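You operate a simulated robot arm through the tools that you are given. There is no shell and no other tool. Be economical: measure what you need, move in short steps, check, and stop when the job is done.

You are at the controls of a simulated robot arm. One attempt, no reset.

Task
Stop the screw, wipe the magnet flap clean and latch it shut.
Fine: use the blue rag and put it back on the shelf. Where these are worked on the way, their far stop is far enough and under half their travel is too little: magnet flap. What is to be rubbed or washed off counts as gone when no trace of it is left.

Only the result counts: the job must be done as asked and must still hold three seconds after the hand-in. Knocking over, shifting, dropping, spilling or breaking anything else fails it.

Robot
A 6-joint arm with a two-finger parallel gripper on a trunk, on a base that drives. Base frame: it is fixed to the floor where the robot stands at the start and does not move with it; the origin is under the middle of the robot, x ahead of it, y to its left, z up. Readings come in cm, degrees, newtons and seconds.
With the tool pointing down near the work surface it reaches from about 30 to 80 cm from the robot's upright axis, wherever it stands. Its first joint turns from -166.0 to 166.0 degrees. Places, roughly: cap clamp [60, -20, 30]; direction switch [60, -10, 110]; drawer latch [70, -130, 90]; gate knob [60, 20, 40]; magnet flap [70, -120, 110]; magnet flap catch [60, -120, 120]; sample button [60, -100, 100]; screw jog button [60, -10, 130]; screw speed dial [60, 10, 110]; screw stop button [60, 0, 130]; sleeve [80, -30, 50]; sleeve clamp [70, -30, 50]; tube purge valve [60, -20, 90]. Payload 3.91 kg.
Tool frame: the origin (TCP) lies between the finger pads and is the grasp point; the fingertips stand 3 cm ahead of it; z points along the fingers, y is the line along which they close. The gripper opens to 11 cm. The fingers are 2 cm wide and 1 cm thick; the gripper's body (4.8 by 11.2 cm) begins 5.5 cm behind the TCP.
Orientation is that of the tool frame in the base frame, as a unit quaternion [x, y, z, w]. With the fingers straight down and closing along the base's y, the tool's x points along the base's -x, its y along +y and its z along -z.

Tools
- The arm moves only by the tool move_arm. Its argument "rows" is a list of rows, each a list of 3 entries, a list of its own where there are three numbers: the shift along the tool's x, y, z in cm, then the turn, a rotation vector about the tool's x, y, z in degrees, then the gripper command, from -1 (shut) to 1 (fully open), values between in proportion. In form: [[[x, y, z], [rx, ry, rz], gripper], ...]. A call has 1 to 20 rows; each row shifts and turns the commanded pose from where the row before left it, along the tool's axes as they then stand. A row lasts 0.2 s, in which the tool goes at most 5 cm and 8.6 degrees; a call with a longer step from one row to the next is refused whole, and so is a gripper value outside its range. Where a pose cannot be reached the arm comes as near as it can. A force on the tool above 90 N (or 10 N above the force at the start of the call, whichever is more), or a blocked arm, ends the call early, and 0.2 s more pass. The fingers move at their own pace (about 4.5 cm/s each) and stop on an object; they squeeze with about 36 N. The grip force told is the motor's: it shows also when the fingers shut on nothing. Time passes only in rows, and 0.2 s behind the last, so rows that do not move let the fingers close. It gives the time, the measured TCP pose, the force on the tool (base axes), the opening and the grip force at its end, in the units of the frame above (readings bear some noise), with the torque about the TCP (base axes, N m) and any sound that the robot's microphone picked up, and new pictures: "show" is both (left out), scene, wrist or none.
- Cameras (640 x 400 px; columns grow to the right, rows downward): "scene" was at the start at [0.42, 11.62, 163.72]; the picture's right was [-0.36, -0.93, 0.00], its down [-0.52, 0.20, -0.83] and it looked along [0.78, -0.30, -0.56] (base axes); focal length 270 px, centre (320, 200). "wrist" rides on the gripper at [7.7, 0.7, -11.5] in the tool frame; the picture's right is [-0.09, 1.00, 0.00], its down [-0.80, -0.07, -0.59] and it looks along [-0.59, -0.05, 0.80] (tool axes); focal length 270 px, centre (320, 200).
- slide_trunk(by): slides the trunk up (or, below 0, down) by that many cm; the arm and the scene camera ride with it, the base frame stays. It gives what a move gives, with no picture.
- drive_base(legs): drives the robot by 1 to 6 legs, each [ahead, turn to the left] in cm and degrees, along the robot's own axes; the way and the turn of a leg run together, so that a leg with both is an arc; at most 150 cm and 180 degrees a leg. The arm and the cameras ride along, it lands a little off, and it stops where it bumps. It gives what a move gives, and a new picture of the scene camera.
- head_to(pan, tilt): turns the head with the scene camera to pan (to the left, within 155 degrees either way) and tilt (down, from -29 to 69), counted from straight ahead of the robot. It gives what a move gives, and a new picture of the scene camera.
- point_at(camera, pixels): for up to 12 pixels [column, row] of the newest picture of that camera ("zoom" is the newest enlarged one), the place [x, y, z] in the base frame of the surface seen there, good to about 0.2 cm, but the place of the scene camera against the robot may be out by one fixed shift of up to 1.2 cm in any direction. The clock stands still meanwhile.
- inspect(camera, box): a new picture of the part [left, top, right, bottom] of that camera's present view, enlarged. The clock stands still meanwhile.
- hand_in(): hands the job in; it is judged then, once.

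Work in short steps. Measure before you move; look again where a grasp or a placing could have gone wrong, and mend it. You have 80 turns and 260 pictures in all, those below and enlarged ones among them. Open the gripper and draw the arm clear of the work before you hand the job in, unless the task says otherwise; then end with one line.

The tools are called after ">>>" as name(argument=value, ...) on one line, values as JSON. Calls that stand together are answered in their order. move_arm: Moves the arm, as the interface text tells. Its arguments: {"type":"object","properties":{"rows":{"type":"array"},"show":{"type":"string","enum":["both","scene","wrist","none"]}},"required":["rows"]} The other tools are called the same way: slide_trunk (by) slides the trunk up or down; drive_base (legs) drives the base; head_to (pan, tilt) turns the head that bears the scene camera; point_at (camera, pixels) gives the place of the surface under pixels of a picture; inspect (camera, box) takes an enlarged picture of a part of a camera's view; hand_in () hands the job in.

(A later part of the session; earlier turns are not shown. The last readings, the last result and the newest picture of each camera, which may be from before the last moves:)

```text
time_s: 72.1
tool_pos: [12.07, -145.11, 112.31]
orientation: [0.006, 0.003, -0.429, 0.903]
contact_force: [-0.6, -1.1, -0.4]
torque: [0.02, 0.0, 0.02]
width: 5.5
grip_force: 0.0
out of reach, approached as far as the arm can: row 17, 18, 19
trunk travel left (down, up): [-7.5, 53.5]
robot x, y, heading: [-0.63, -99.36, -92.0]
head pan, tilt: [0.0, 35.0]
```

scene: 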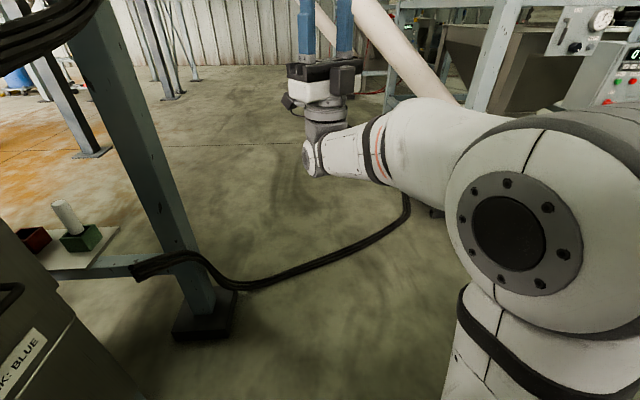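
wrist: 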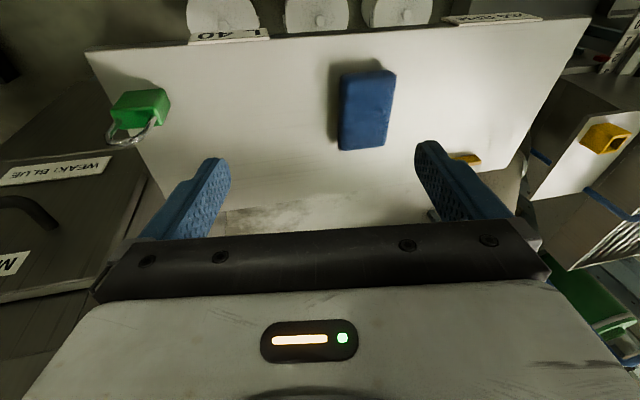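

The tool is exactly up. I'll yaw it to align with the arm plane (azimuth −74.5°) and pitch precisely in-plane through forward to down.

>>> move_arm(rows=[[[0, 0, 0], [0, 0, -7.9], 0], [[0, 0, 0], [0, 0, -7.9], 0], [[0, 0, 0], [0, 0, -7.9], 0], [[2.96, 0, -0.22], [0, 8.5, 0], 0], [[2.96, 0, -0.22], [0, 8.5, 0], 0], [[2.96, 0, -0.22], [0, 8.5, 0], 0], [[2.96, 0, -0.22], [0, 8.5, 0], 0], [[2.96, 0, -0.22], [0, 8.5, 0], 0], [[2.96, 0, -0.22], [0, 8.5, 0], 0], [[2.96, 0, -0.22], [0, 8.5, 0], 0]], show="scene")

```text
time_s: 74.3
tool_pos: [16.73, -161.53, 102.18]
orientation: [0.306, 0.399, -0.522, 0.689]
contact_force: [-0.4, 0.0, 0.9]
torque: [0.01, -0.01, -0.03]
width: 5.48
grip_force: 0.2
trunk travel left (down, up): [-7.5, 53.5]
robot x, y, heading: [-0.36, -99.73, -91.9]
head pan, tilt: [0.0, 35.0]
```

scene: 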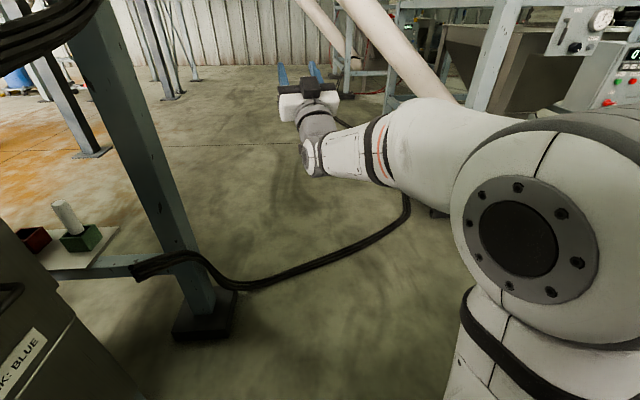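

In-plane alignment verified (tool and wrist azimuths both −74.5°). Continue pitching through the forearm direction.

>>> move_arm(rows=[[[2.96, 0, -0.22], [0, 8.5, 0], 0], [[2.96, 0, -0.22], [0, 8.5, 0], 0], [[2.96, 0, -0.22], [0, 8.5, 0], 0], [[2.96, 0, -0.22], [0, 8.5, 0], 0], [[2.96, 0, -0.22], [0, 8.5, 0], 0], [[2.96, 0, -0.22], [0, 8.5, 0], 0], [[2.96, 0, -0.22], [0, 8.5, 0], 0], [[2.96, 0, -0.22], [0, 8.5, 0], 0], [[2.96, 0, -0.22], [0, 8.5, 0], 0]], show="scene")

```text
time_s: 76.3
tool_pos: [15.07, -160.78, 81.05]
orientation: [0.519, 0.719, -0.316, 0.336]
contact_force: [2.5, 1.6, -0.8]
torque: [-0.09, -0.04, -0.27]
width: 5.5
grip_force: 0.1
out of reach, approached as far as the arm can: row 7, 8
trunk travel left (down, up): [-7.5, 53.5]
robot x, y, heading: [-0.4, -99.71, -92.0]
head pan, tilt: [0.0, 35.0]
```

scene: 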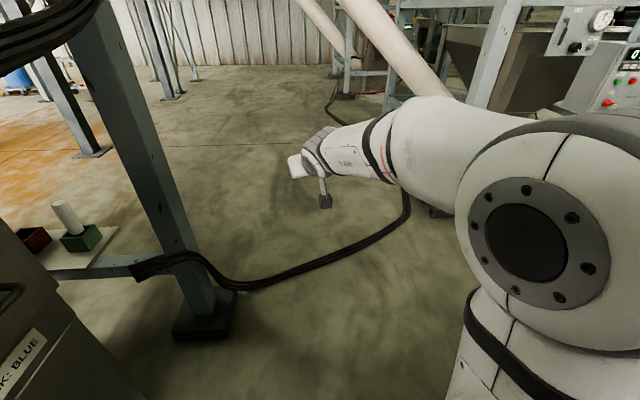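

Slight limit on crossing. Continue a bit to see which branch it took.

>>> move_arm(rows=[[[2.96, 0, -0.22], [0, 8.5, 0], 0], [[2.96, 0, -0.22], [0, 8.5, 0], 0], [[2.96, 0, -0.22], [0, 8.5, 0], 0], [[2.96, 0, -0.22], [0, 8.5, 0], 0], [[2.96, 0, -0.22], [0, 8.5, 0], 0], [[0, 0, 0], [0, 0, 0], 0]], show="scene")

```text
time_s: 77.7
tool_pos: [18.79, -145.22, 67.75]
orientation: [0.623, 0.769, -0.129, 0.066]
contact_force: [0.1, 0.2, -0.1]
torque: [0.01, 0.0, -0.05]
width: 5.49
grip_force: 0.1
out of reach, approached as far as the arm can: row 2, 3, 4, 5
trunk travel left (down, up): [-7.5, 53.5]
robot x, y, heading: [-0.38, -99.67, -92.0]
head pan, tilt: [0.0, 35.0]
```

scene: 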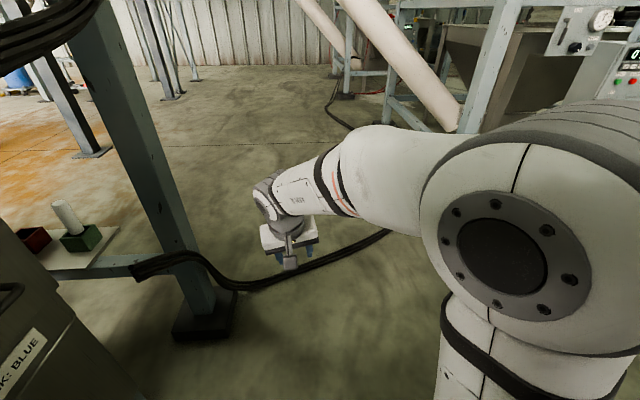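

It again spun to the limit, so the forearm's true direction must differ from the radial plane. I'll measure the forearm from the picture.

>>> inspect(camera="scene", box=[220, 100, 460, 280])

>>> point_at(camera="scene", pixels=[[280, 178], [299, 165], [318, 155], [298, 212], [320, 213], [342, 215], [345, 140], [400, 130], [360, 215], [400, 228], [265, 200], [290, 262]])

```text
2.22 times, centred on (340, 190) of scene
```

zoom: 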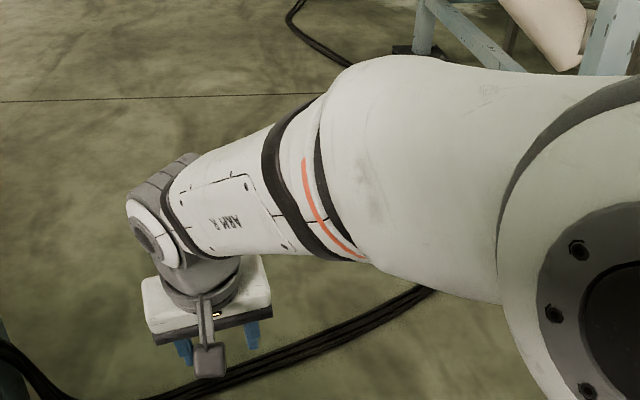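

```text
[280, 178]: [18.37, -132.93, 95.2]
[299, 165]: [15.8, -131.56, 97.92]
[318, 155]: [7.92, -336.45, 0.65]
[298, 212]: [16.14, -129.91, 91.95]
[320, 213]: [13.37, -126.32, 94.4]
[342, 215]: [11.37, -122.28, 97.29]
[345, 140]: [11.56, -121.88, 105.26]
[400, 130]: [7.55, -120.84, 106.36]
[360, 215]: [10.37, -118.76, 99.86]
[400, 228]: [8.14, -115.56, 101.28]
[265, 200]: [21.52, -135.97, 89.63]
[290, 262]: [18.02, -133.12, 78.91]
```

The elbow's end disc is perpendicular to the arm plane: its surface normal gives the plane's azimuth precisely. I'll measure it.

>>> point_at(camera="scene", pixels=[[500, 197], [565, 235], [575, 275], [520, 308], [465, 285], [447, 250], [455, 210], [540, 205], [545, 305], [500, 303]])

```text
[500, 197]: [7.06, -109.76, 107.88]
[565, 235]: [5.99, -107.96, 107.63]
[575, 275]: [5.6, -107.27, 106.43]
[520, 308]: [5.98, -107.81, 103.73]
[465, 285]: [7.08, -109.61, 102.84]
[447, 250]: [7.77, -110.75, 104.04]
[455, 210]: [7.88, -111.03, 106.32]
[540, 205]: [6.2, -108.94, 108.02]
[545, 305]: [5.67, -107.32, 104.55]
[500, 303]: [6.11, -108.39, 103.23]
```

The disc gives a plane azimuth of about −59°, ~4° left of the radial line I used. I'll sweep back up again via the right, then re-measure and cross exactly.

>>> move_arm(rows=[[[-1.03, -2.68, -0.21], [7.73, -2.85, -1.78], 0], [[-1.03, -2.68, -0.21], [7.73, -2.85, -1.78], 0], [[-1.03, -2.68, -0.21], [7.73, -2.85, -1.78], 0], [[-1.03, -2.68, -0.21], [7.73, -2.85, -1.78], 0], [[-1.03, -2.68, -0.21], [7.73, -2.85, -1.78], 0], [[-1.03, -2.68, -0.21], [7.73, -2.85, -1.78], 0], [[-1.03, -2.68, -0.21], [7.73, -2.85, -1.78], 0], [[-1.03, -2.68, -0.21], [7.73, -2.85, -1.78], 0], [[-1.03, -2.68, -0.21], [7.73, -2.85, -1.78], 0], [[-1.03, -2.68, -0.21], [7.73, -2.85, -1.78], 0], [[-1.03, -2.68, -0.21], [7.73, -2.85, -1.78], 0], [[-1.03, -2.68, -0.21], [7.73, -2.85, -1.78], 0], [[-1.03, -2.68, -0.21], [7.73, -2.85, -1.78], 0], [[-1.03, -2.68, -0.21], [7.73, -2.85, -1.78], 0], [[-1.03, -2.68, -0.21], [7.73, -2.85, -1.78], 0], [[-1.03, -2.68, -0.21], [7.73, -2.85, -1.78], 0], [[-1.03, -2.68, -0.21], [7.73, -2.85, -1.78], 0], [[-1.03, -2.68, -0.21], [7.73, -2.85, -1.78], 0], [[-1.03, -2.68, -0.21], [7.73, -2.85, -1.78], 0], [[-1.03, -2.68, -0.21], [7.73, -2.85, -1.78], 0]], show="scene")

```text
time_s: 81.9
tool_pos: [22.07, -143.01, 106.38]
orientation: [0.083, -0.066, 0.938, 0.331]
contact_force: [0.2, -0.1, 0.2]
torque: [0.0, 0.05, 0.04]
width: 5.48
grip_force: 0.1
trunk travel left (down, up): [-7.5, 53.5]
robot x, y, heading: [-0.74, -99.65, -91.8]
head pan, tilt: [0.0, 35.0]
```

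scene: 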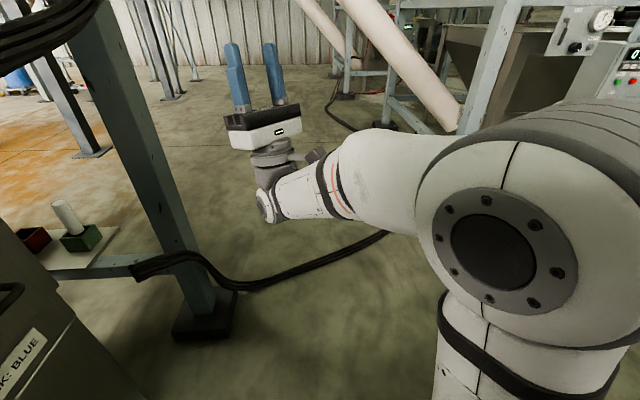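

Tool up, leaning ~12° forward along azimuth −58°. Measure the disc again.

>>> point_at(camera="scene", pixels=[[495, 193], [545, 210], [570, 250], [565, 280], [525, 308], [490, 303], [455, 280], [438, 240], [450, 205], [470, 295], [445, 262], [560, 225]])

```text
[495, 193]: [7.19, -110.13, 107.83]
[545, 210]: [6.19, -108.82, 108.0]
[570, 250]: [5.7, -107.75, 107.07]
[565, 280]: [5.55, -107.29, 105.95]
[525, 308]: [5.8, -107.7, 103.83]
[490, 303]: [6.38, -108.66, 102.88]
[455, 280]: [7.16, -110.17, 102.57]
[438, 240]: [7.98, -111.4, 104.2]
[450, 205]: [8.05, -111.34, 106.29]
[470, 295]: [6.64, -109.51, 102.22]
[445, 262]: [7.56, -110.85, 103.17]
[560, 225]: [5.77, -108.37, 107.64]
```

Plane azimuth −58.2°, tool lean already in it. Pitch 10 rows in-plane to just above the forearm direction.

>>> move_arm(rows=[[[-2.8, 0.98, -0.22], [-2.82, -8.03, 0], 0], [[-2.8, 0.98, -0.22], [-2.82, -8.03, 0], 0], [[-2.8, 0.98, -0.22], [-2.82, -8.03, 0], 0], [[-2.8, 0.98, -0.22], [-2.82, -8.03, 0], 0], [[-2.8, 0.98, -0.22], [-2.82, -8.03, 0], 0], [[-2.8, 0.98, -0.22], [-2.82, -8.03, 0], 0], [[-2.8, 0.98, -0.22], [-2.82, -8.03, 0], 0], [[-2.8, 0.98, -0.22], [-2.82, -8.03, 0], 0], [[-2.8, 0.98, -0.22], [-2.82, -8.03, 0], 0], [[-2.8, 0.98, -0.22], [-2.82, -8.03, 0], 0], [[0, 0, 0], [0, 0, 0], 0]], show="scene")

>>> point_at(camera="scene", pixels=[[495, 193], [545, 210], [570, 250], [565, 280], [525, 308], [490, 303], [455, 280], [438, 240], [450, 205], [470, 295], [445, 262], [560, 225]])

```text
time_s: 84.3
tool_pos: [30.44, -156.14, 84.35]
orientation: [0.586, -0.47, 0.623, 0.219]
contact_force: [0.6, -0.4, 0.5]
torque: [-0.02, -0.02, -0.02]
width: 5.48
grip_force: 0.0
trunk travel left (down, up): [-7.5, 53.5]
robot x, y, heading: [-0.28, -99.7, -92.2]
head pan, tilt: [0.0, 35.0]
```

scene: 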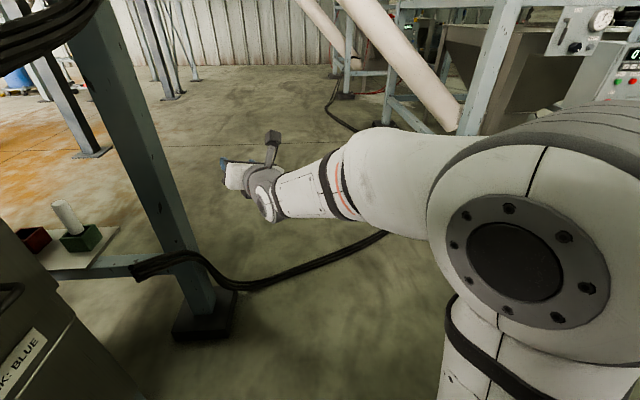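

```text
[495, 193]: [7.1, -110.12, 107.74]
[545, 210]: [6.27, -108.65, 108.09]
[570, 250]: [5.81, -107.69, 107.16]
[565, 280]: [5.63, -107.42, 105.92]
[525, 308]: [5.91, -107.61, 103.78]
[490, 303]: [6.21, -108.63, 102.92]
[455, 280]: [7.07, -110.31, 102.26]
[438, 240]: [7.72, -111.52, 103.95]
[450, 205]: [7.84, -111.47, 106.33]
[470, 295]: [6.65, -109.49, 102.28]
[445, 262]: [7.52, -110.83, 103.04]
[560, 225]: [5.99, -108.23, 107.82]
```

Tool azimuth −58.1°, but the elbow plane has moved to about −62.5°. I'll yaw by −3° and re-measure before crossing.

>>> move_arm(rows=[[[0.35, 1, 0], [-2.8, 1, 0.39], 0], [[0, 0, 0], [0, 0, 0], 0]], show="scene")

>>> point_at(camera="scene", pixels=[[508, 200], [565, 220], [585, 250], [590, 285], [560, 318], [510, 312], [470, 295], [453, 270], [445, 245], [460, 210], [455, 225], [490, 305]])

```text
time_s: 84.9
tool_pos: [29.5, -156.69, 84.37]
orientation: [0.573, -0.485, 0.618, 0.235]
contact_force: [-0.2, 0.8, 0.6]
torque: [0.0, 0.0, 0.04]
width: 5.51
grip_force: 0.0
trunk travel left (down, up): [-7.5, 53.5]
robot x, y, heading: [-0.35, -99.56, -91.9]
head pan, tilt: [0.0, 35.0]
```

scene: 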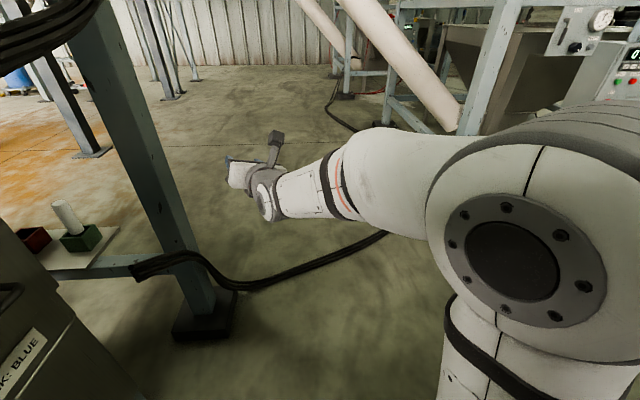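

```text
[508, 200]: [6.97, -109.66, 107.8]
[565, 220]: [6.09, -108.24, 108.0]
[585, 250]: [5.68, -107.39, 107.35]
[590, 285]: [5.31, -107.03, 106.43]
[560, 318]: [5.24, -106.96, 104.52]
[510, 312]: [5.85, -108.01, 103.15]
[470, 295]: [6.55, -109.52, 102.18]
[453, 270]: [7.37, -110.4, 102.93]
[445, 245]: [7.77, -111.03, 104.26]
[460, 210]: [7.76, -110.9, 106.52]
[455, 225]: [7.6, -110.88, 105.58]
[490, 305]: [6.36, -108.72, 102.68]
```

Estimates bracket the plane near −60.5°; the tool is at −61.1°. Now cross downward with in-plane steps.

>>> move_arm(rows=[[[-2.8, 0.98, -0.22], [-2.82, -8.03, 0], 0], [[-2.8, 0.98, -0.22], [-2.82, -8.03, 0], 0], [[-2.8, 0.98, -0.22], [-2.82, -8.03, 0], 0], [[-2.8, 0.98, -0.22], [-2.82, -8.03, 0], 0], [[-2.8, 0.98, -0.22], [-2.82, -8.03, 0], 0], [[0, 0, 0], [0, 0, 0], 0]], show="scene")

```text
time_s: 86.3
tool_pos: [25.52, -151.11, 71.21]
orientation: [0.717, -0.607, 0.321, 0.122]
contact_force: [0.7, 0.4, -0.5]
torque: [-0.05, 0.02, 0.0]
width: 5.51
grip_force: 0.0
out of reach, approached as far as the arm can: row 3
trunk travel left (down, up): [-7.5, 53.5]
robot x, y, heading: [-0.3, -99.61, -92.0]
head pan, tilt: [0.0, 35.0]
```

scene: 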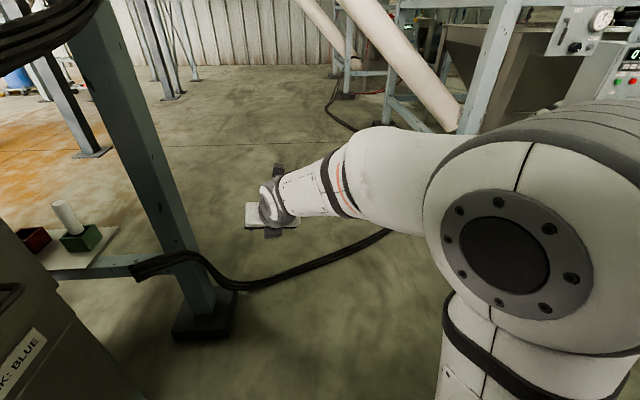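

Only one row flagged and the pose was met after it. Continue down.

>>> move_arm(rows=[[[-2.8, 0.98, -0.22], [-2.82, -8.03, 0], 0], [[-2.8, 0.98, -0.22], [-2.82, -8.03, 0], 0], [[-2.8, 0.98, -0.22], [-2.82, -8.03, 0], 0], [[-2.8, 0.98, -0.22], [-2.82, -8.03, 0], 0], [[-1.9, 0.7, -0.1], [-2.0, -5.8, 0], 0], [[0, 0, 0], [0, 0, 0], 0]], show="scene")

```text
time_s: 87.7
tool_pos: [19.19, -139.72, 66.28]
orientation: [0.763, -0.646, 0.001, -0.001]
contact_force: [-0.1, -0.3, 0.8]
torque: [0.01, -0.01, -0.01]
width: 5.52
grip_force: 0.1
trunk travel left (down, up): [-7.5, 53.5]
robot x, y, heading: [-0.59, -99.55, -91.8]
head pan, tilt: [0.0, 35.0]
```

scene: 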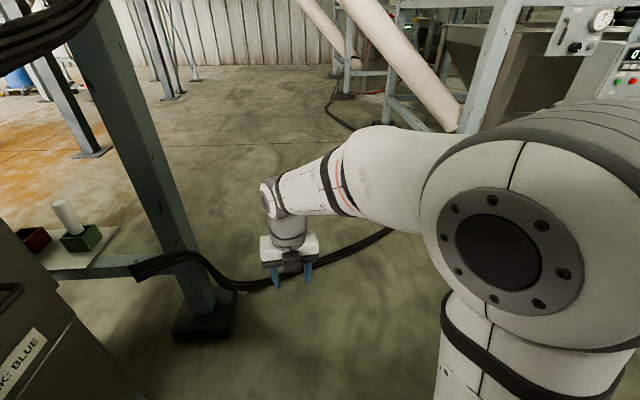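

Unflipped: the tool is exactly down. I'll raise it 20 cm and turn the robot back to face the machine.

>>> move_arm(rows=[[[0, 0, -4], [0, 0, 0], 0], [[0, 0, -4], [0, 0, 0], 0], [[0, 0, -4], [0, 0, 0], 0], [[0, 0, -4], [0, 0, 0], 0], [[0, 0, -4], [0, 0, 0], 0], [[0, 0, 0], [0, 0, 0], 1]], show="none")

>>> drive_base(legs=[[0, 91.8]])

>>> move_arm(rows=[[[0, 0, 0], [0, 0, 0], 1]], show="wrist")

```text
time_s: 89.1
tool_pos: [19.28, -139.93, 86.59]
orientation: [0.763, -0.647, 0.0, -0.002]
contact_force: [0.4, 0.6, -0.5]
torque: [0.01, -0.04, -0.01]
width: 8.99
grip_force: 0.1
trunk travel left (down, up): [-7.5, 53.5]
robot x, y, heading: [-0.65, -99.87, -91.8]
head pan, tilt: [0.0, 35.0]
```

```text
time_s: 93.4
tool_pos: [39.31, -78.57, 86.69]
orientation: [0.995, 0.097, 0.0, -0.001]
contact_force: [-1.3, -0.2, 0.8]
torque: [0.0, 0.03, 0.0]
width: 11.0
grip_force: 0.0
trunk travel left (down, up): [-7.5, 53.5]
robot x, y, heading: [-0.49, -101.26, -0.8]
head pan, tilt: [0.0, 35.0]
```

scene: 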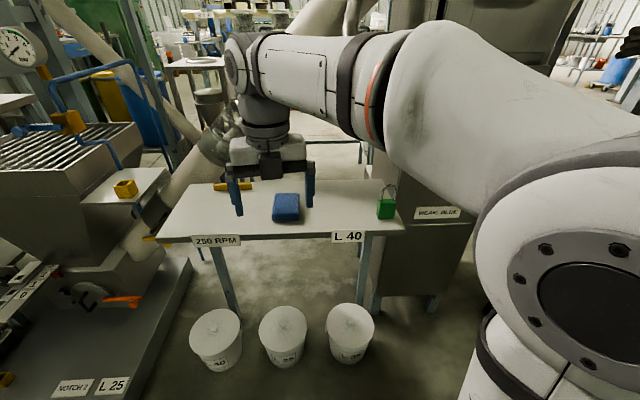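

```text
time_s: 93.8
tool_pos: [39.49, -78.64, 86.48]
orientation: [0.995, 0.097, -0.001, 0.0]
contact_force: [-0.3, 0.5, 0.3]
torque: [-0.01, 0.01, -0.03]
width: 10.99
grip_force: 0.1
trunk travel left (down, up): [-7.5, 53.5]
robot x, y, heading: [-0.52, -100.85, -0.6]
head pan, tilt: [0.0, 35.0]
```

wrist: 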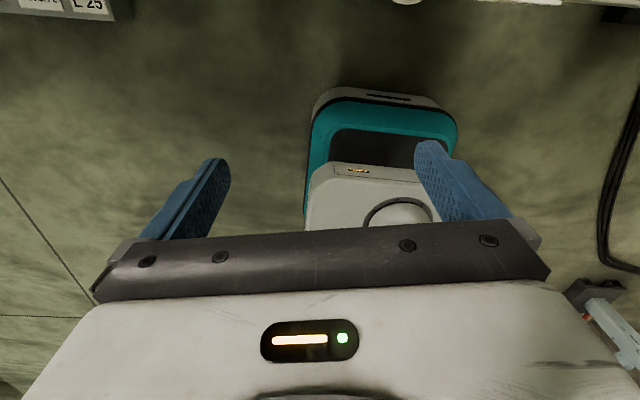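

The tool is over the shelf side. Before picking the rag, I'll look at the flap for its dirt.

>>> head_to(pan=-22, tilt=0)

>>> inspect(camera="scene", box=[220, 80, 420, 220])

```text
time_s: 94.8
tool_pos: [39.37, -78.61, 86.66]
orientation: [0.995, 0.098, 0.0, 0.0]
contact_force: [0.7, -0.8, -0.3]
torque: [-0.01, -0.01, -0.03]
width: 10.99
grip_force: 0.0
trunk travel left (down, up): [-7.5, 53.5]
robot x, y, heading: [-0.38, -101.16, -0.8]
head pan, tilt: [-22.0, 0.0]
```

scene: 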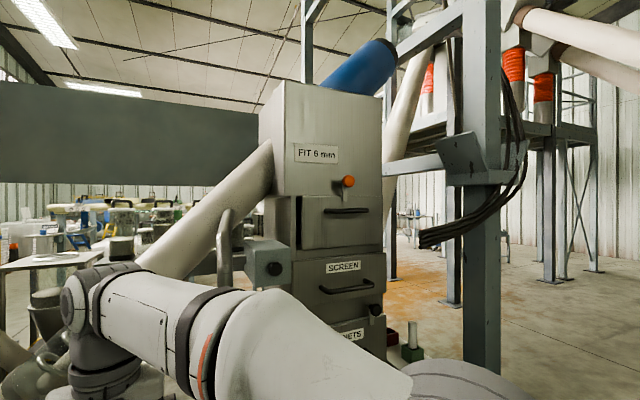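

```text
2.86 times, centred on (320, 150) of scene
```

zoom: 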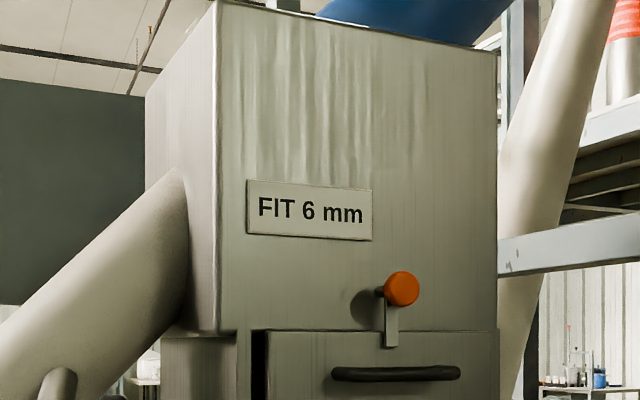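

The exterior looks clean and the catch (orange knob with bar over the flap's top edge) is engaged, so the dirt must be inside. Zoom in and measure the catch and flap.

>>> inspect(camera="scene", box=[285, 165, 395, 260])

>>> point_at(camera="scene", pixels=[[348, 181], [343, 182], [344, 197], [344, 200], [326, 211], [347, 210], [368, 210], [303, 199], [381, 198], [304, 247], [382, 244], [335, 225]])

```text
4.21 times, centred on (340, 212) of scene
```

zoom: 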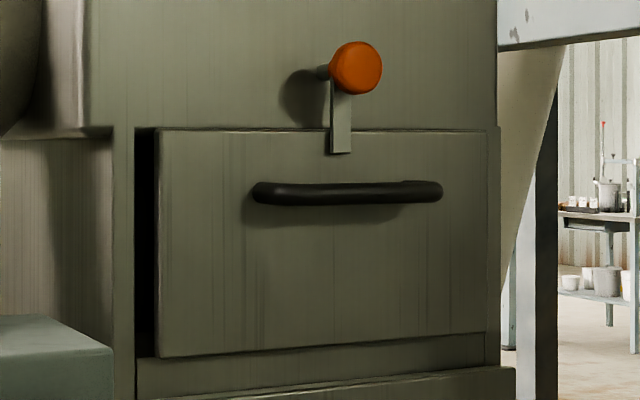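

```text
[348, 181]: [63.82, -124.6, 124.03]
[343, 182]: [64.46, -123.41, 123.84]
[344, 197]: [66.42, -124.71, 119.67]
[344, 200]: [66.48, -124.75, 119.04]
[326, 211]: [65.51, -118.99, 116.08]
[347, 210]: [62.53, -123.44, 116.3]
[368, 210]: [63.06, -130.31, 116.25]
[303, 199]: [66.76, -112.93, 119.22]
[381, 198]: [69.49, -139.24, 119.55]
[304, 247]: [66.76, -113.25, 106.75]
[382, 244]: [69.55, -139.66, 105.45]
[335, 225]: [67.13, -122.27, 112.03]
```

Flap face x≈66.8, y −112…−139, z 105.5–119.8; handle bar at (62.5, −124, 116); knob at (63.8, −124.6, 124). I'll raise the arm, then shift the robot ~13 cm to the right so the arm works straight at the flap.

>>> move_arm(rows=[[[0, 0, -4], [0, 0, 5.5], 1], [[0, 0, -4], [0, 0, 5.5], 1], [[0, 0, -4], [0, 0, 0], 1], [[0, 0, -4], [0, 0, 0], 1], [[0, 0, -4], [0, 0, 0], 1], [[0, 0, -4], [0, 0, 0], 1], [[0, 0, -4], [0, 0, 0], 1], [[0, 0, -4], [0, 0, 0], 1], [[0, 0, -4], [0, 0, 0], 1]], show="none")

>>> drive_base(legs=[[0, -90], [15, 0], [0, 90]])

```text
time_s: 96.8
tool_pos: [37.25, -79.94, 103.4]
orientation: [1.0, 0.001, 0.001, 0.0]
contact_force: [0.0, 0.0, 0.0]
torque: [0.0, -0.01, 0.0]
width: 11.0
grip_force: 0.0
out of reach, approached as far as the arm can: row 5, 6, 7, 8, 9
trunk travel left (down, up): [-7.5, 53.5]
robot x, y, heading: [-0.35, -100.93, -0.8]
head pan, tilt: [-22.0, 0.0]
```

```text
time_s: 105.8
tool_pos: [36.88, -94.51, 103.39]
orientation: [1.0, 0.007, 0.001, -0.002]
contact_force: [-0.5, 0.9, 0.1]
torque: [-0.01, 0.01, -0.02]
width: 10.99
grip_force: 0.0
trunk travel left (down, up): [-7.5, 53.5]
robot x, y, heading: [-0.69, -116.42, -0.5]
head pan, tilt: [-22.0, 0.0]
```

scene: 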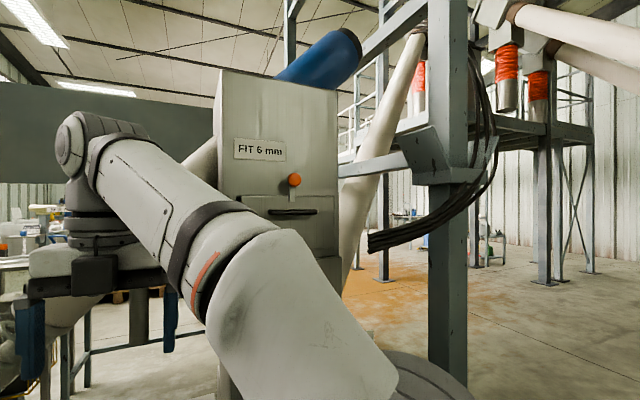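

Limit reached only for height with tool down. Now go sideways to y −124 and pitch the tool forward.

>>> move_arm(rows=[[[0, 4.2, 0], [0, 0, 0], 0], [[0, 4.2, 0], [0, 0, 0], 0], [[0, 4.2, 0], [0, 0, 0], 0], [[0, 4.2, 0], [0, 0, 0], 0], [[0, 4.2, 0], [0, 0, 0], 0], [[0, 4.2, 0], [0, 0, 0], 0], [[0, 4.2, 0], [0, 0, 0], 0], [[2.2, 0, -0.2], [0, 8.2, 0], 0], [[2.2, 0, -0.2], [0, 8.2, 0], 0], [[2.2, 0, -0.2], [0, 8.2, 0], 0], [[2.2, 0, -0.2], [0, 8.2, 0], 0], [[2.2, 0, -0.2], [0, 8.2, 0], 0], [[2.2, 0, -0.2], [0, 8.2, 0], 0], [[2.2, 0, -0.2], [0, 8.2, 0], 0], [[2.2, 0, -0.2], [0, 8.2, 0], 0], [[2.2, 0, -0.2], [0, 8.2, 0], 0], [[2.2, 0, -0.2], [0, 8.2, 0], 0], [[2.2, 0, -0.2], [0, 8, 0], 0]], show="both")

```text
time_s: 109.6
tool_pos: [51.86, -112.12, 119.3]
orientation: [0.705, 0.003, 0.709, -0.006]
contact_force: [0.8, 0.4, -1.0]
torque: [0.02, -0.02, 0.02]
width: 5.48
grip_force: 0.2
out of reach, approached as far as the arm can: row 5, 6, 7
trunk travel left (down, up): [-7.5, 53.5]
robot x, y, heading: [-0.92, -116.52, -0.5]
head pan, tilt: [-22.0, 0.0]
```

scene: 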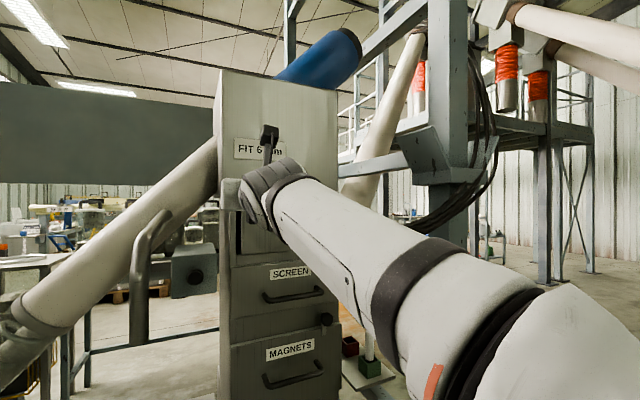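
wrist: 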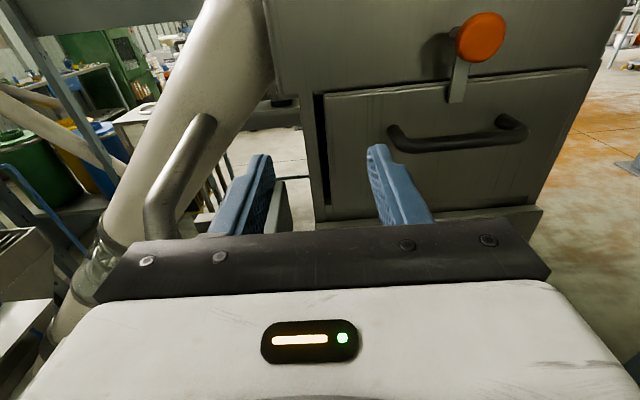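

Perfect: tool forward, camera upright, with the knob at (482,38) and handle visible. Measure from the wrist camera.

>>> point_at(camera="wrist", pixels=[[482, 36], [460, 40], [500, 55], [458, 85], [456, 100], [395, 138], [455, 145], [515, 130], [330, 100], [590, 75], [335, 215], [540, 200]])

>>> inspect(camera="wrist", box=[300, 0, 600, 190])

```text
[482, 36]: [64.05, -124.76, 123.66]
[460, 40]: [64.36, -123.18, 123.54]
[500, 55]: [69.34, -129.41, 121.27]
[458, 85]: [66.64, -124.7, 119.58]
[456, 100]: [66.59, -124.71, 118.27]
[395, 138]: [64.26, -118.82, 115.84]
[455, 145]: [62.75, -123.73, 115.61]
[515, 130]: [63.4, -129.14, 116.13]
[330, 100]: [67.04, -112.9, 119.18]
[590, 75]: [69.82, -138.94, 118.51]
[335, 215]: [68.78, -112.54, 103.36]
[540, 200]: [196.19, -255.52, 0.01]
```

```text
2.11 times, centred on (450, 95) of wrist
```

zoom: 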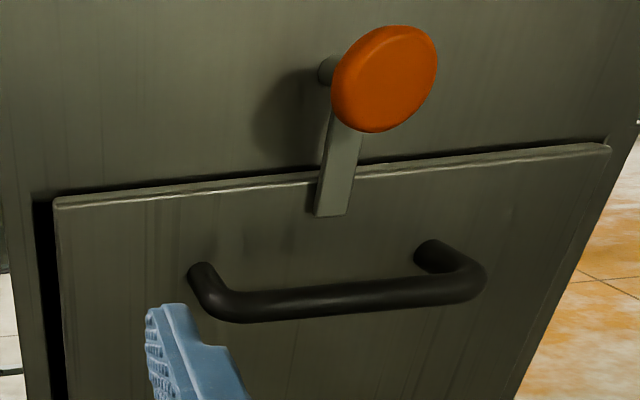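

The machine face is yawed ~6°. I'll yaw the tool to match and place it 6 cm before the knob (64, −124.8, 123.6).

>>> move_arm(rows=[[[0, 0, 0], [6, 0, 0], 0], [[1.08, 3.47, 1], [0, 0, 0], 0], [[1.08, 3.47, 1], [0, 0, 0], 0], [[1.08, 3.47, 1], [0, 0, 0], 0], [[1.08, 3.47, 1], [0, 0, 0], 0], [[0, 0, 0], [0, 0, 0], 0]], show="wrist")

```text
time_s: 111.0
tool_pos: [55.02, -110.17, 121.1]
orientation: [0.704, 0.032, 0.708, -0.039]
contact_force: [-1.0, -0.7, 0.1]
torque: [0.01, -0.03, 0.03]
width: 5.5
grip_force: 0.1
out of reach, approached as far as the arm can: row 1, 2, 3, 4, 5
trunk travel left (down, up): [-7.5, 53.5]
robot x, y, heading: [-0.53, -116.45, -0.5]
head pan, tilt: [-22.0, 0.0]
```

wrist: 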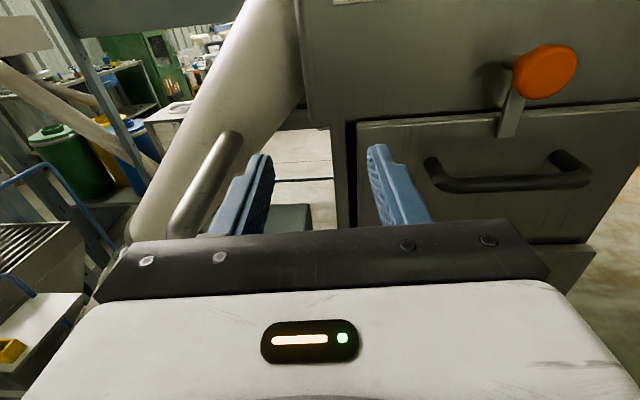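

The roll joint is at its limit here; rolling the tool +90° (fingers closing vertically, also right for the handle bar) frees it. Then continue to the knob.

>>> move_arm(rows=[[[0, 0, 0], [0, 0, 8.2], 0], [[0, 0, 0], [0, 0, 8.2], 0], [[0, 0, 0], [0, 0, 8.2], 0], [[0, 0, 0], [0, 0, 8.2], 0], [[0, 0, 0], [0, 0, 8.2], 0], [[0, 0, 0], [0, 0, 8.2], 0], [[0, 0, 0], [0, 0, 8.2], 0], [[0, 0, 0], [0, 0, 8.2], 0], [[0, 0, 0], [0, 0, 8.2], 0], [[0, 0, 0], [0, 0, 8.2], 0], [[0, 0, 0], [0, 0, 8], 0], [[3.5, -0.6, 0], [0, 0, 0], 0], [[3.5, -0.6, 0], [0, 0, 0], 0], [[3.5, -0.6, 0], [0, 0, 0], 0], [[3.5, -0.6, 0], [0, 0, 0], 0], [[0, 0, 0], [0, 0, 0], 0]], show="wrist")

```text
time_s: 114.4
tool_pos: [56.37, -124.54, 123.53]
orientation: [-0.527, 0.47, -0.469, 0.53]
contact_force: [1.0, 0.2, -0.1]
torque: [0.0, -0.02, -0.01]
width: 5.47
grip_force: 0.2
trunk travel left (down, up): [-7.5, 53.5]
robot x, y, heading: [-0.49, -116.43, -0.4]
head pan, tilt: [-22.0, 0.0]
```

wrist: 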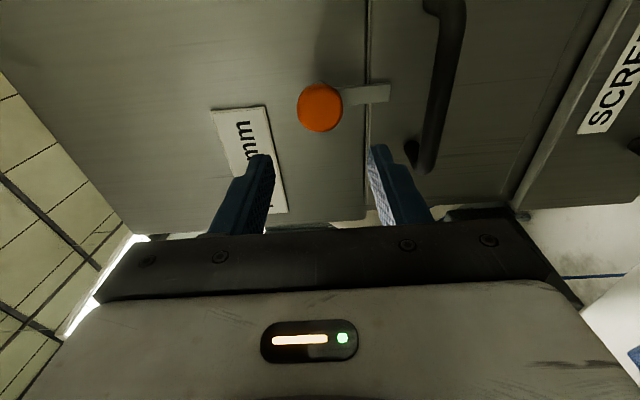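

Free now. Re-measure the knob from this wrist view.

>>> point_at(camera="wrist", pixels=[[320, 108], [302, 108], [338, 108], [320, 88], [318, 130], [380, 94]])

```text
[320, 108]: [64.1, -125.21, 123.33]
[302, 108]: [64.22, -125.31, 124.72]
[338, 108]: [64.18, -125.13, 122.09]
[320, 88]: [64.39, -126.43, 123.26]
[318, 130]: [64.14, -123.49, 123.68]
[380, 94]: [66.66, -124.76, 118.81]
```

Knob center (64.2, −125, 123.4). Shift and advance, then close on it.

>>> move_arm(rows=[[[1.33, 0.1, 0], [0, 0, 0], 0], [[0, 0, 2.2], [0, 0, 0], 0], [[0, 0, 2.2], [0, 0, 0], 0], [[0, 0, 2.1], [0, 0, 0], 0], [[0, 0, 0], [0, 0, 0], -1], [[0, 0, 0], [0, 0, 0], -1], [[0, 0, 0], [0, 0, 0], -1]], show="wrist")

```text
time_s: 116.0
tool_pos: [63.05, -124.81, 123.47]
orientation: [-0.527, 0.47, -0.47, 0.53]
contact_force: [-3.1, 1.0, -2.5]
torque: [0.01, 0.21, 0.51]
width: 3.39
grip_force: 44.7
trunk travel left (down, up): [-7.5, 53.5]
robot x, y, heading: [-0.35, -116.31, -0.4]
head pan, tilt: [-22.0, 0.0]
```

wrist: 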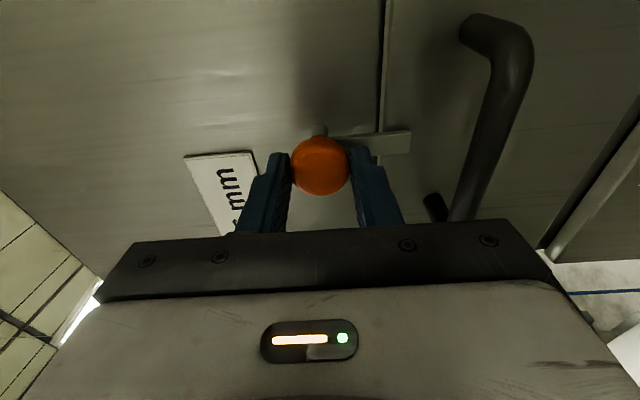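

Knob gripped (3.4 cm). Try turning +24° and check the bar.

>>> move_arm(rows=[[[0, 0, 0], [0, 0, 8], -1], [[0, 0, 0], [0, 0, 8], -1], [[0, 0, 0], [0, 0, 8], -1], [[0, 0, 0], [0, 0, 0], -1]], show="wrist")

```text
time_s: 117.0
tool_pos: [62.98, -124.71, 123.49]
orientation: [-0.417, 0.57, -0.349, 0.616]
contact_force: [14.0, -0.8, 14.4]
torque: [0.04, -0.99, -0.07]
width: 3.38
grip_force: 44.7
trunk travel left (down, up): [-7.5, 53.5]
robot x, y, heading: [-0.45, -116.11, -0.5]
head pan, tilt: [-22.0, 0.0]
```

wrist: 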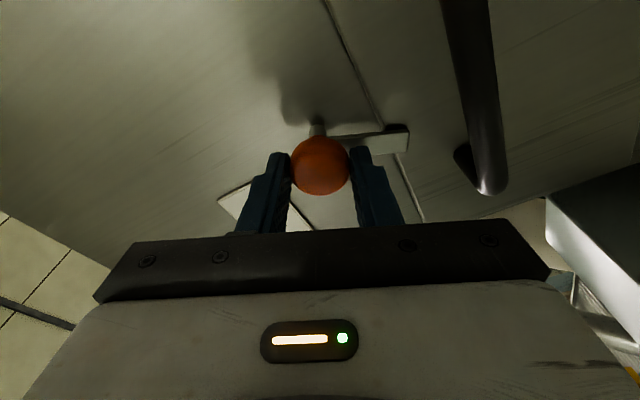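

The bar turns with the knob. Continue another ~48°.

>>> move_arm(rows=[[[0, 0, 0], [0, 0, 8], -1], [[0, 0, 0], [0, 0, 8], -1], [[0, 0, 0], [0, 0, 8], -1], [[0, 0, 0], [0, 0, 8], -1], [[0, 0, 0], [0, 0, 8], -1], [[0, 0, 0], [0, 0, 8], -1], [[0, 0, 0], [0, 0, 0], -1]], show="wrist")

```text
time_s: 118.6
tool_pos: [62.86, -124.92, 123.58]
orientation: [-0.148, 0.689, -0.069, 0.706]
contact_force: [11.5, -7.3, 24.3]
torque: [0.03, -0.76, -0.85]
width: 3.44
grip_force: 45.0
trunk travel left (down, up): [-7.5, 53.5]
robot x, y, heading: [-0.57, -116.26, -0.6]
head pan, tilt: [-22.0, 0.0]
```

wrist: 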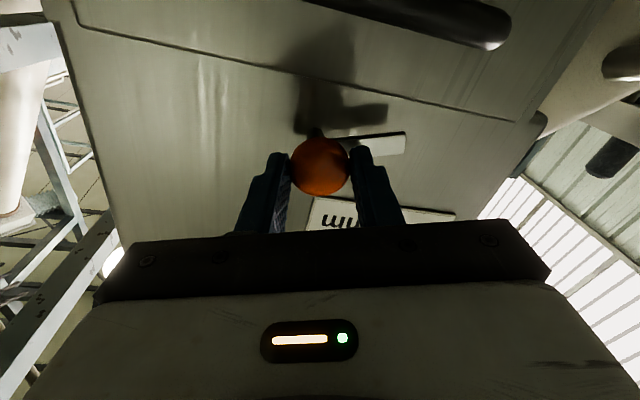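

Bar has cleared the flap edge. Turn 16° more, then release and back off.

>>> move_arm(rows=[[[0, 0, 0], [0, 0, 8], -1], [[0, 0, 0], [0, 0, 8], -1], [[0, 0, 0], [0, 0, 0], -1], [[0, 0, 0], [0, 0, 0], 0], [[0, 0, 0], [0, 0, 0], 0], [[0, 0, -3], [0, 0, 0], 0], [[0, 0, -4], [0, 0, 0], 0], [[0, 0, 0], [0, 0, 0], 0]], show="wrist")

```text
time_s: 120.4
tool_pos: [56.01, -125.63, 123.49]
orientation: [-0.052, 0.704, 0.03, 0.708]
contact_force: [-0.8, -0.4, -0.5]
torque: [0.02, 0.0, -0.01]
width: 5.52
grip_force: 0.1
trunk travel left (down, up): [-7.5, 53.5]
robot x, y, heading: [-0.67, -116.45, -0.4]
head pan, tilt: [-22.0, 0.0]
```

wrist: 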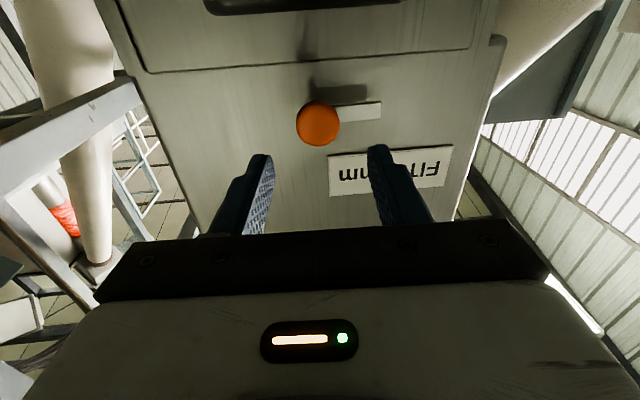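

The catch stays open. Roll back so fingers close vertically and go down in front of the handle bar (z ≈116).

>>> move_arm(rows=[[[0, 0, -1], [0, 0, -8], 0], [[0, 0, 0], [0, 0, -8], 0], [[0, 0, 0], [0, 0, -8], 0], [[0, 0, 0], [0, 0, -8], 0], [[0, 0, 0], [0, 0, -8], 0], [[0, 0, 0], [0, 0, -8], 0], [[0, 0, 0], [0, 0, -8], 0], [[0, 0, 0], [0, 0, -8], 0], [[0, 0, 0], [0, 0, -8], 0], [[0, 0, 0], [0, 0, -8], 0], [[0, 0, 0], [0, 0, -8], 0], [[-0.5, 3.8, 0], [0, 0, 0], 0], [[-0.5, 3.7, 0], [0, 0, 0], 0], [[0, 0, 0], [0, 0, 0], 0]], show="wrist")

```text
time_s: 123.4
tool_pos: [54.86, -124.55, 116.1]
orientation: [-0.527, 0.47, -0.47, 0.53]
contact_force: [-0.9, -0.6, 0.1]
torque: [-0.01, 0.04, -0.02]
width: 5.49
grip_force: 0.0
trunk travel left (down, up): [-7.5, 53.5]
robot x, y, heading: [-0.72, -116.5, -0.4]
head pan, tilt: [-22.0, 0.0]
```

wrist: 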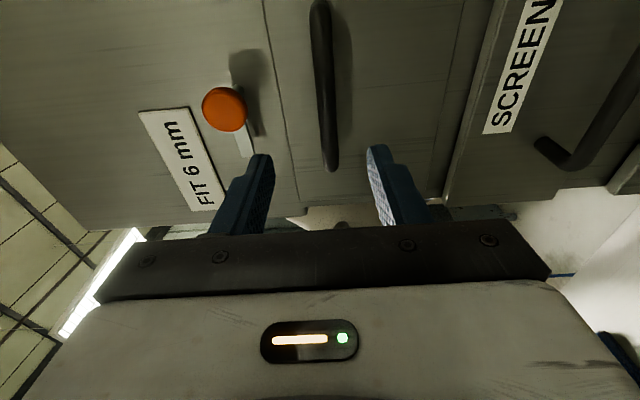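

Handle is centred between the fingers. Advance 8 cm and grip.

>>> move_arm(rows=[[[0, 0, 4], [0, 0, 0], 0], [[0, 0, 4], [0, 0, 0], 0], [[0, 0, 0], [0, 0, 0], -1], [[0, 0, 0], [0, 0, 0], -1], [[0, 0, 0], [0, 0, 0], -1]], show="wrist")

```text
time_s: 124.6
tool_pos: [63.33, -123.66, 115.64]
orientation: [0.53, -0.473, 0.465, -0.528]
contact_force: [-18.6, 2.0, -43.9]
torque: [-0.23, 0.1, 0.13]
width: 1.38
grip_force: 30.7
trunk travel left (down, up): [-7.5, 53.5]
robot x, y, heading: [-0.33, -116.33, -0.5]
head pan, tilt: [-22.0, 0.0]
```

wrist: 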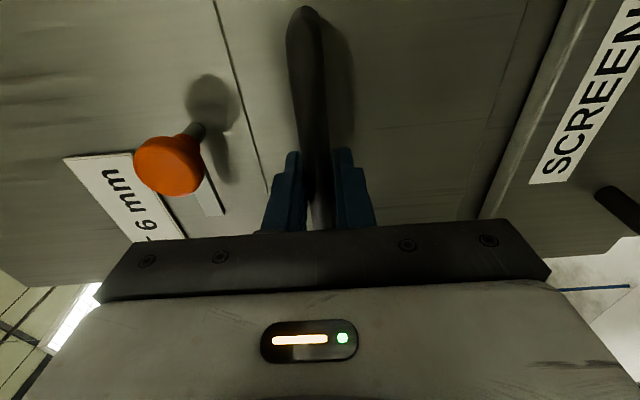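

Gripped (1.4 cm). Relax the height a little, then pull along a bottom-hinge arc for ~20° and check.

>>> move_arm(rows=[[[0, 0.4, 0], [0, 0, 0], -1], [[0, 0.45, -0.85], [0, 0, 0], -1], [[0, 0.45, -0.85], [0, 0, 0], -1], [[0, 0.58, -0.77], [0, 0, 0], -1], [[0, 0.58, -0.77], [0, 0, 0], -1], [[0, 0, 0], [0, 0, 0], -1]], show="both")

```text
time_s: 126.0
tool_pos: [60.12, -123.89, 113.35]
orientation: [-0.529, 0.469, -0.468, 0.53]
contact_force: [17.7, 17.7, -20.2]
torque: [-0.23, 0.0, 0.35]
width: 1.37
grip_force: 44.9
trunk travel left (down, up): [-7.5, 53.5]
robot x, y, heading: [-0.64, -116.64, -0.7]
head pan, tilt: [-22.0, 0.0]
```

scene: 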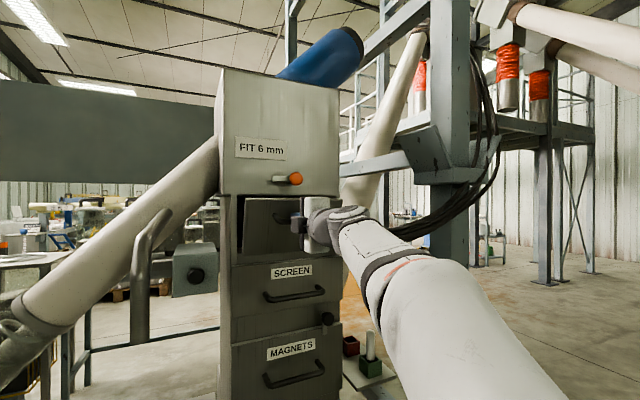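
wrist: 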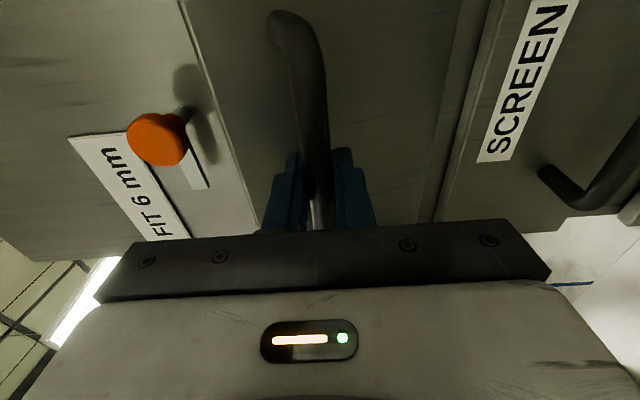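

Check whether the flap has opened and about which edge.

>>> inspect(camera="scene", box=[220, 160, 350, 270])

>>> point_at(camera="wrist", pixels=[[240, 150], [215, 120], [225, 100], [260, 200], [290, 20], [320, 80], [370, 60], [430, 60], [400, 150]])

```text
3.64 times, centred on (285, 215) of scene
```

zoom: 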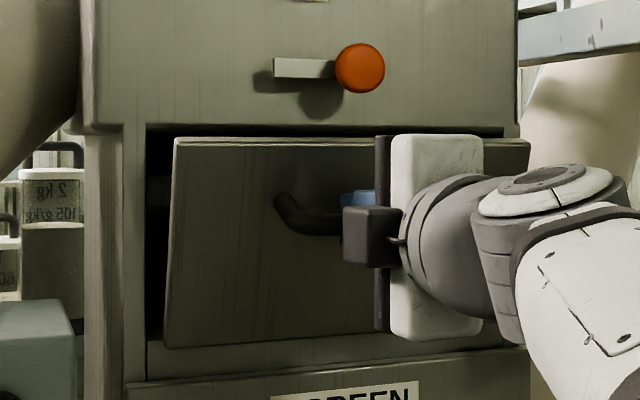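

```text
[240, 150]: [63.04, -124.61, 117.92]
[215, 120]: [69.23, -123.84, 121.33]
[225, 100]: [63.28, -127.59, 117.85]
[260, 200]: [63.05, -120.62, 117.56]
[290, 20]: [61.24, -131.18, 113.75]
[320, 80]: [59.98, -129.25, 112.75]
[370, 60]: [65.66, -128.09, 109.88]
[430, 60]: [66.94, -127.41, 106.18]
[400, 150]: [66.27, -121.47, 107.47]
```

It opens at the bottom hinge (~18° now). Continue the arc in small steps.

>>> move_arm(rows=[[[0, 0.71, -0.65], [0, 0, 0], -1], [[0, 0.71, -0.65], [0, 0, 0], -1], [[0, 0.81, -0.52], [0, 0, 0], -1], [[0, 0.81, -0.52], [0, 0, 0], -1], [[0, 0.88, -0.37], [0, 0, 0], -1], [[0, 0.88, -0.37], [0, 0, 0], -1], [[0, 0, 0], [0, 0, 0], -1]], show="scene")

```text
time_s: 127.6
tool_pos: [57.23, -124.21, 109.98]
orientation: [0.53, -0.475, 0.465, -0.526]
contact_force: [32.5, 11.9, -21.2]
torque: [-0.31, 0.1, -0.16]
width: 1.37
grip_force: 44.9
out of reach, approached as far as the arm can: row 5, 6
trunk travel left (down, up): [-7.5, 53.5]
robot x, y, heading: [-0.96, -116.82, -0.7]
head pan, tilt: [-22.0, 0.0]
```

scene: 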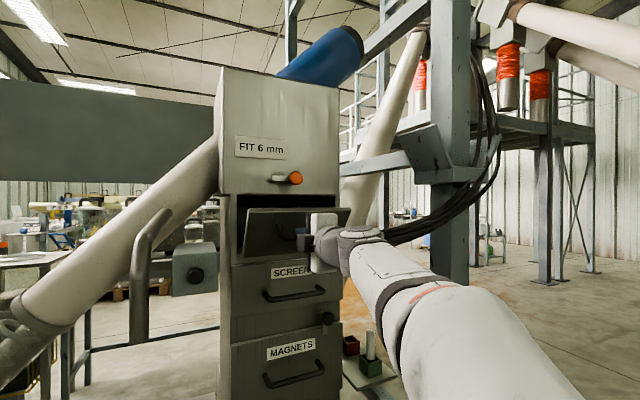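

Out of reach at this height with the tool forward. Release the handle and back off to see whether the flap stays or falls open.

>>> move_arm(rows=[[[0, 0, 0], [0, 0, 0], -0.3], [[0, 0, 0], [0, 0, 0], -0.3], [[0, 0, -3], [0, 0, 0], -0.3], [[0, 0, -3], [0, 0, 0], -0.3], [[0, 0, 0], [0, 0, 0], -0.3]], show="both")

```text
time_s: 128.8
tool_pos: [50.5, -124.84, 110.35]
orientation: [-0.527, 0.47, -0.47, 0.53]
contact_force: [0.3, 0.3, 0.1]
torque: [-0.01, 0.02, -0.01]
width: 3.81
grip_force: 0.1
trunk travel left (down, up): [-7.5, 53.5]
robot x, y, heading: [-0.51, -116.29, -0.6]
head pan, tilt: [-22.0, 0.0]
```

scene: 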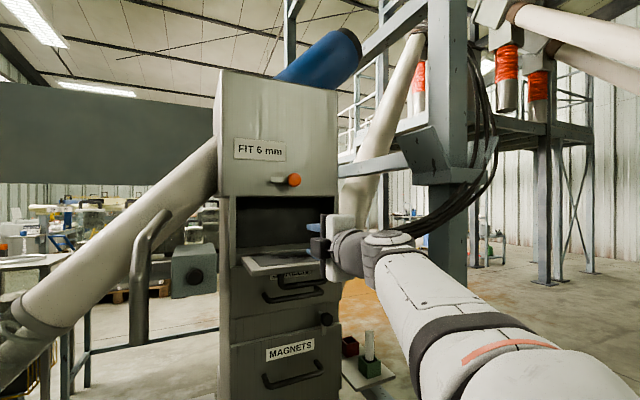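
wrist: 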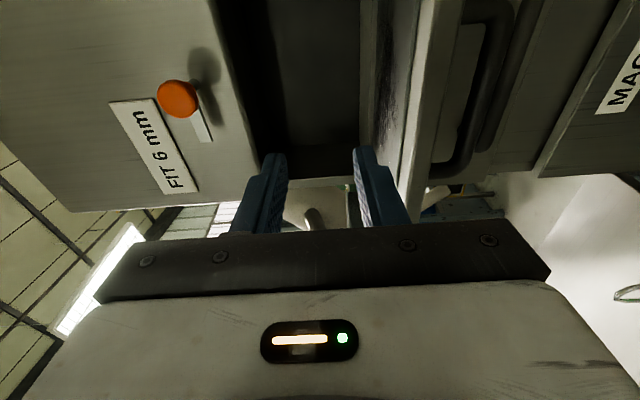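

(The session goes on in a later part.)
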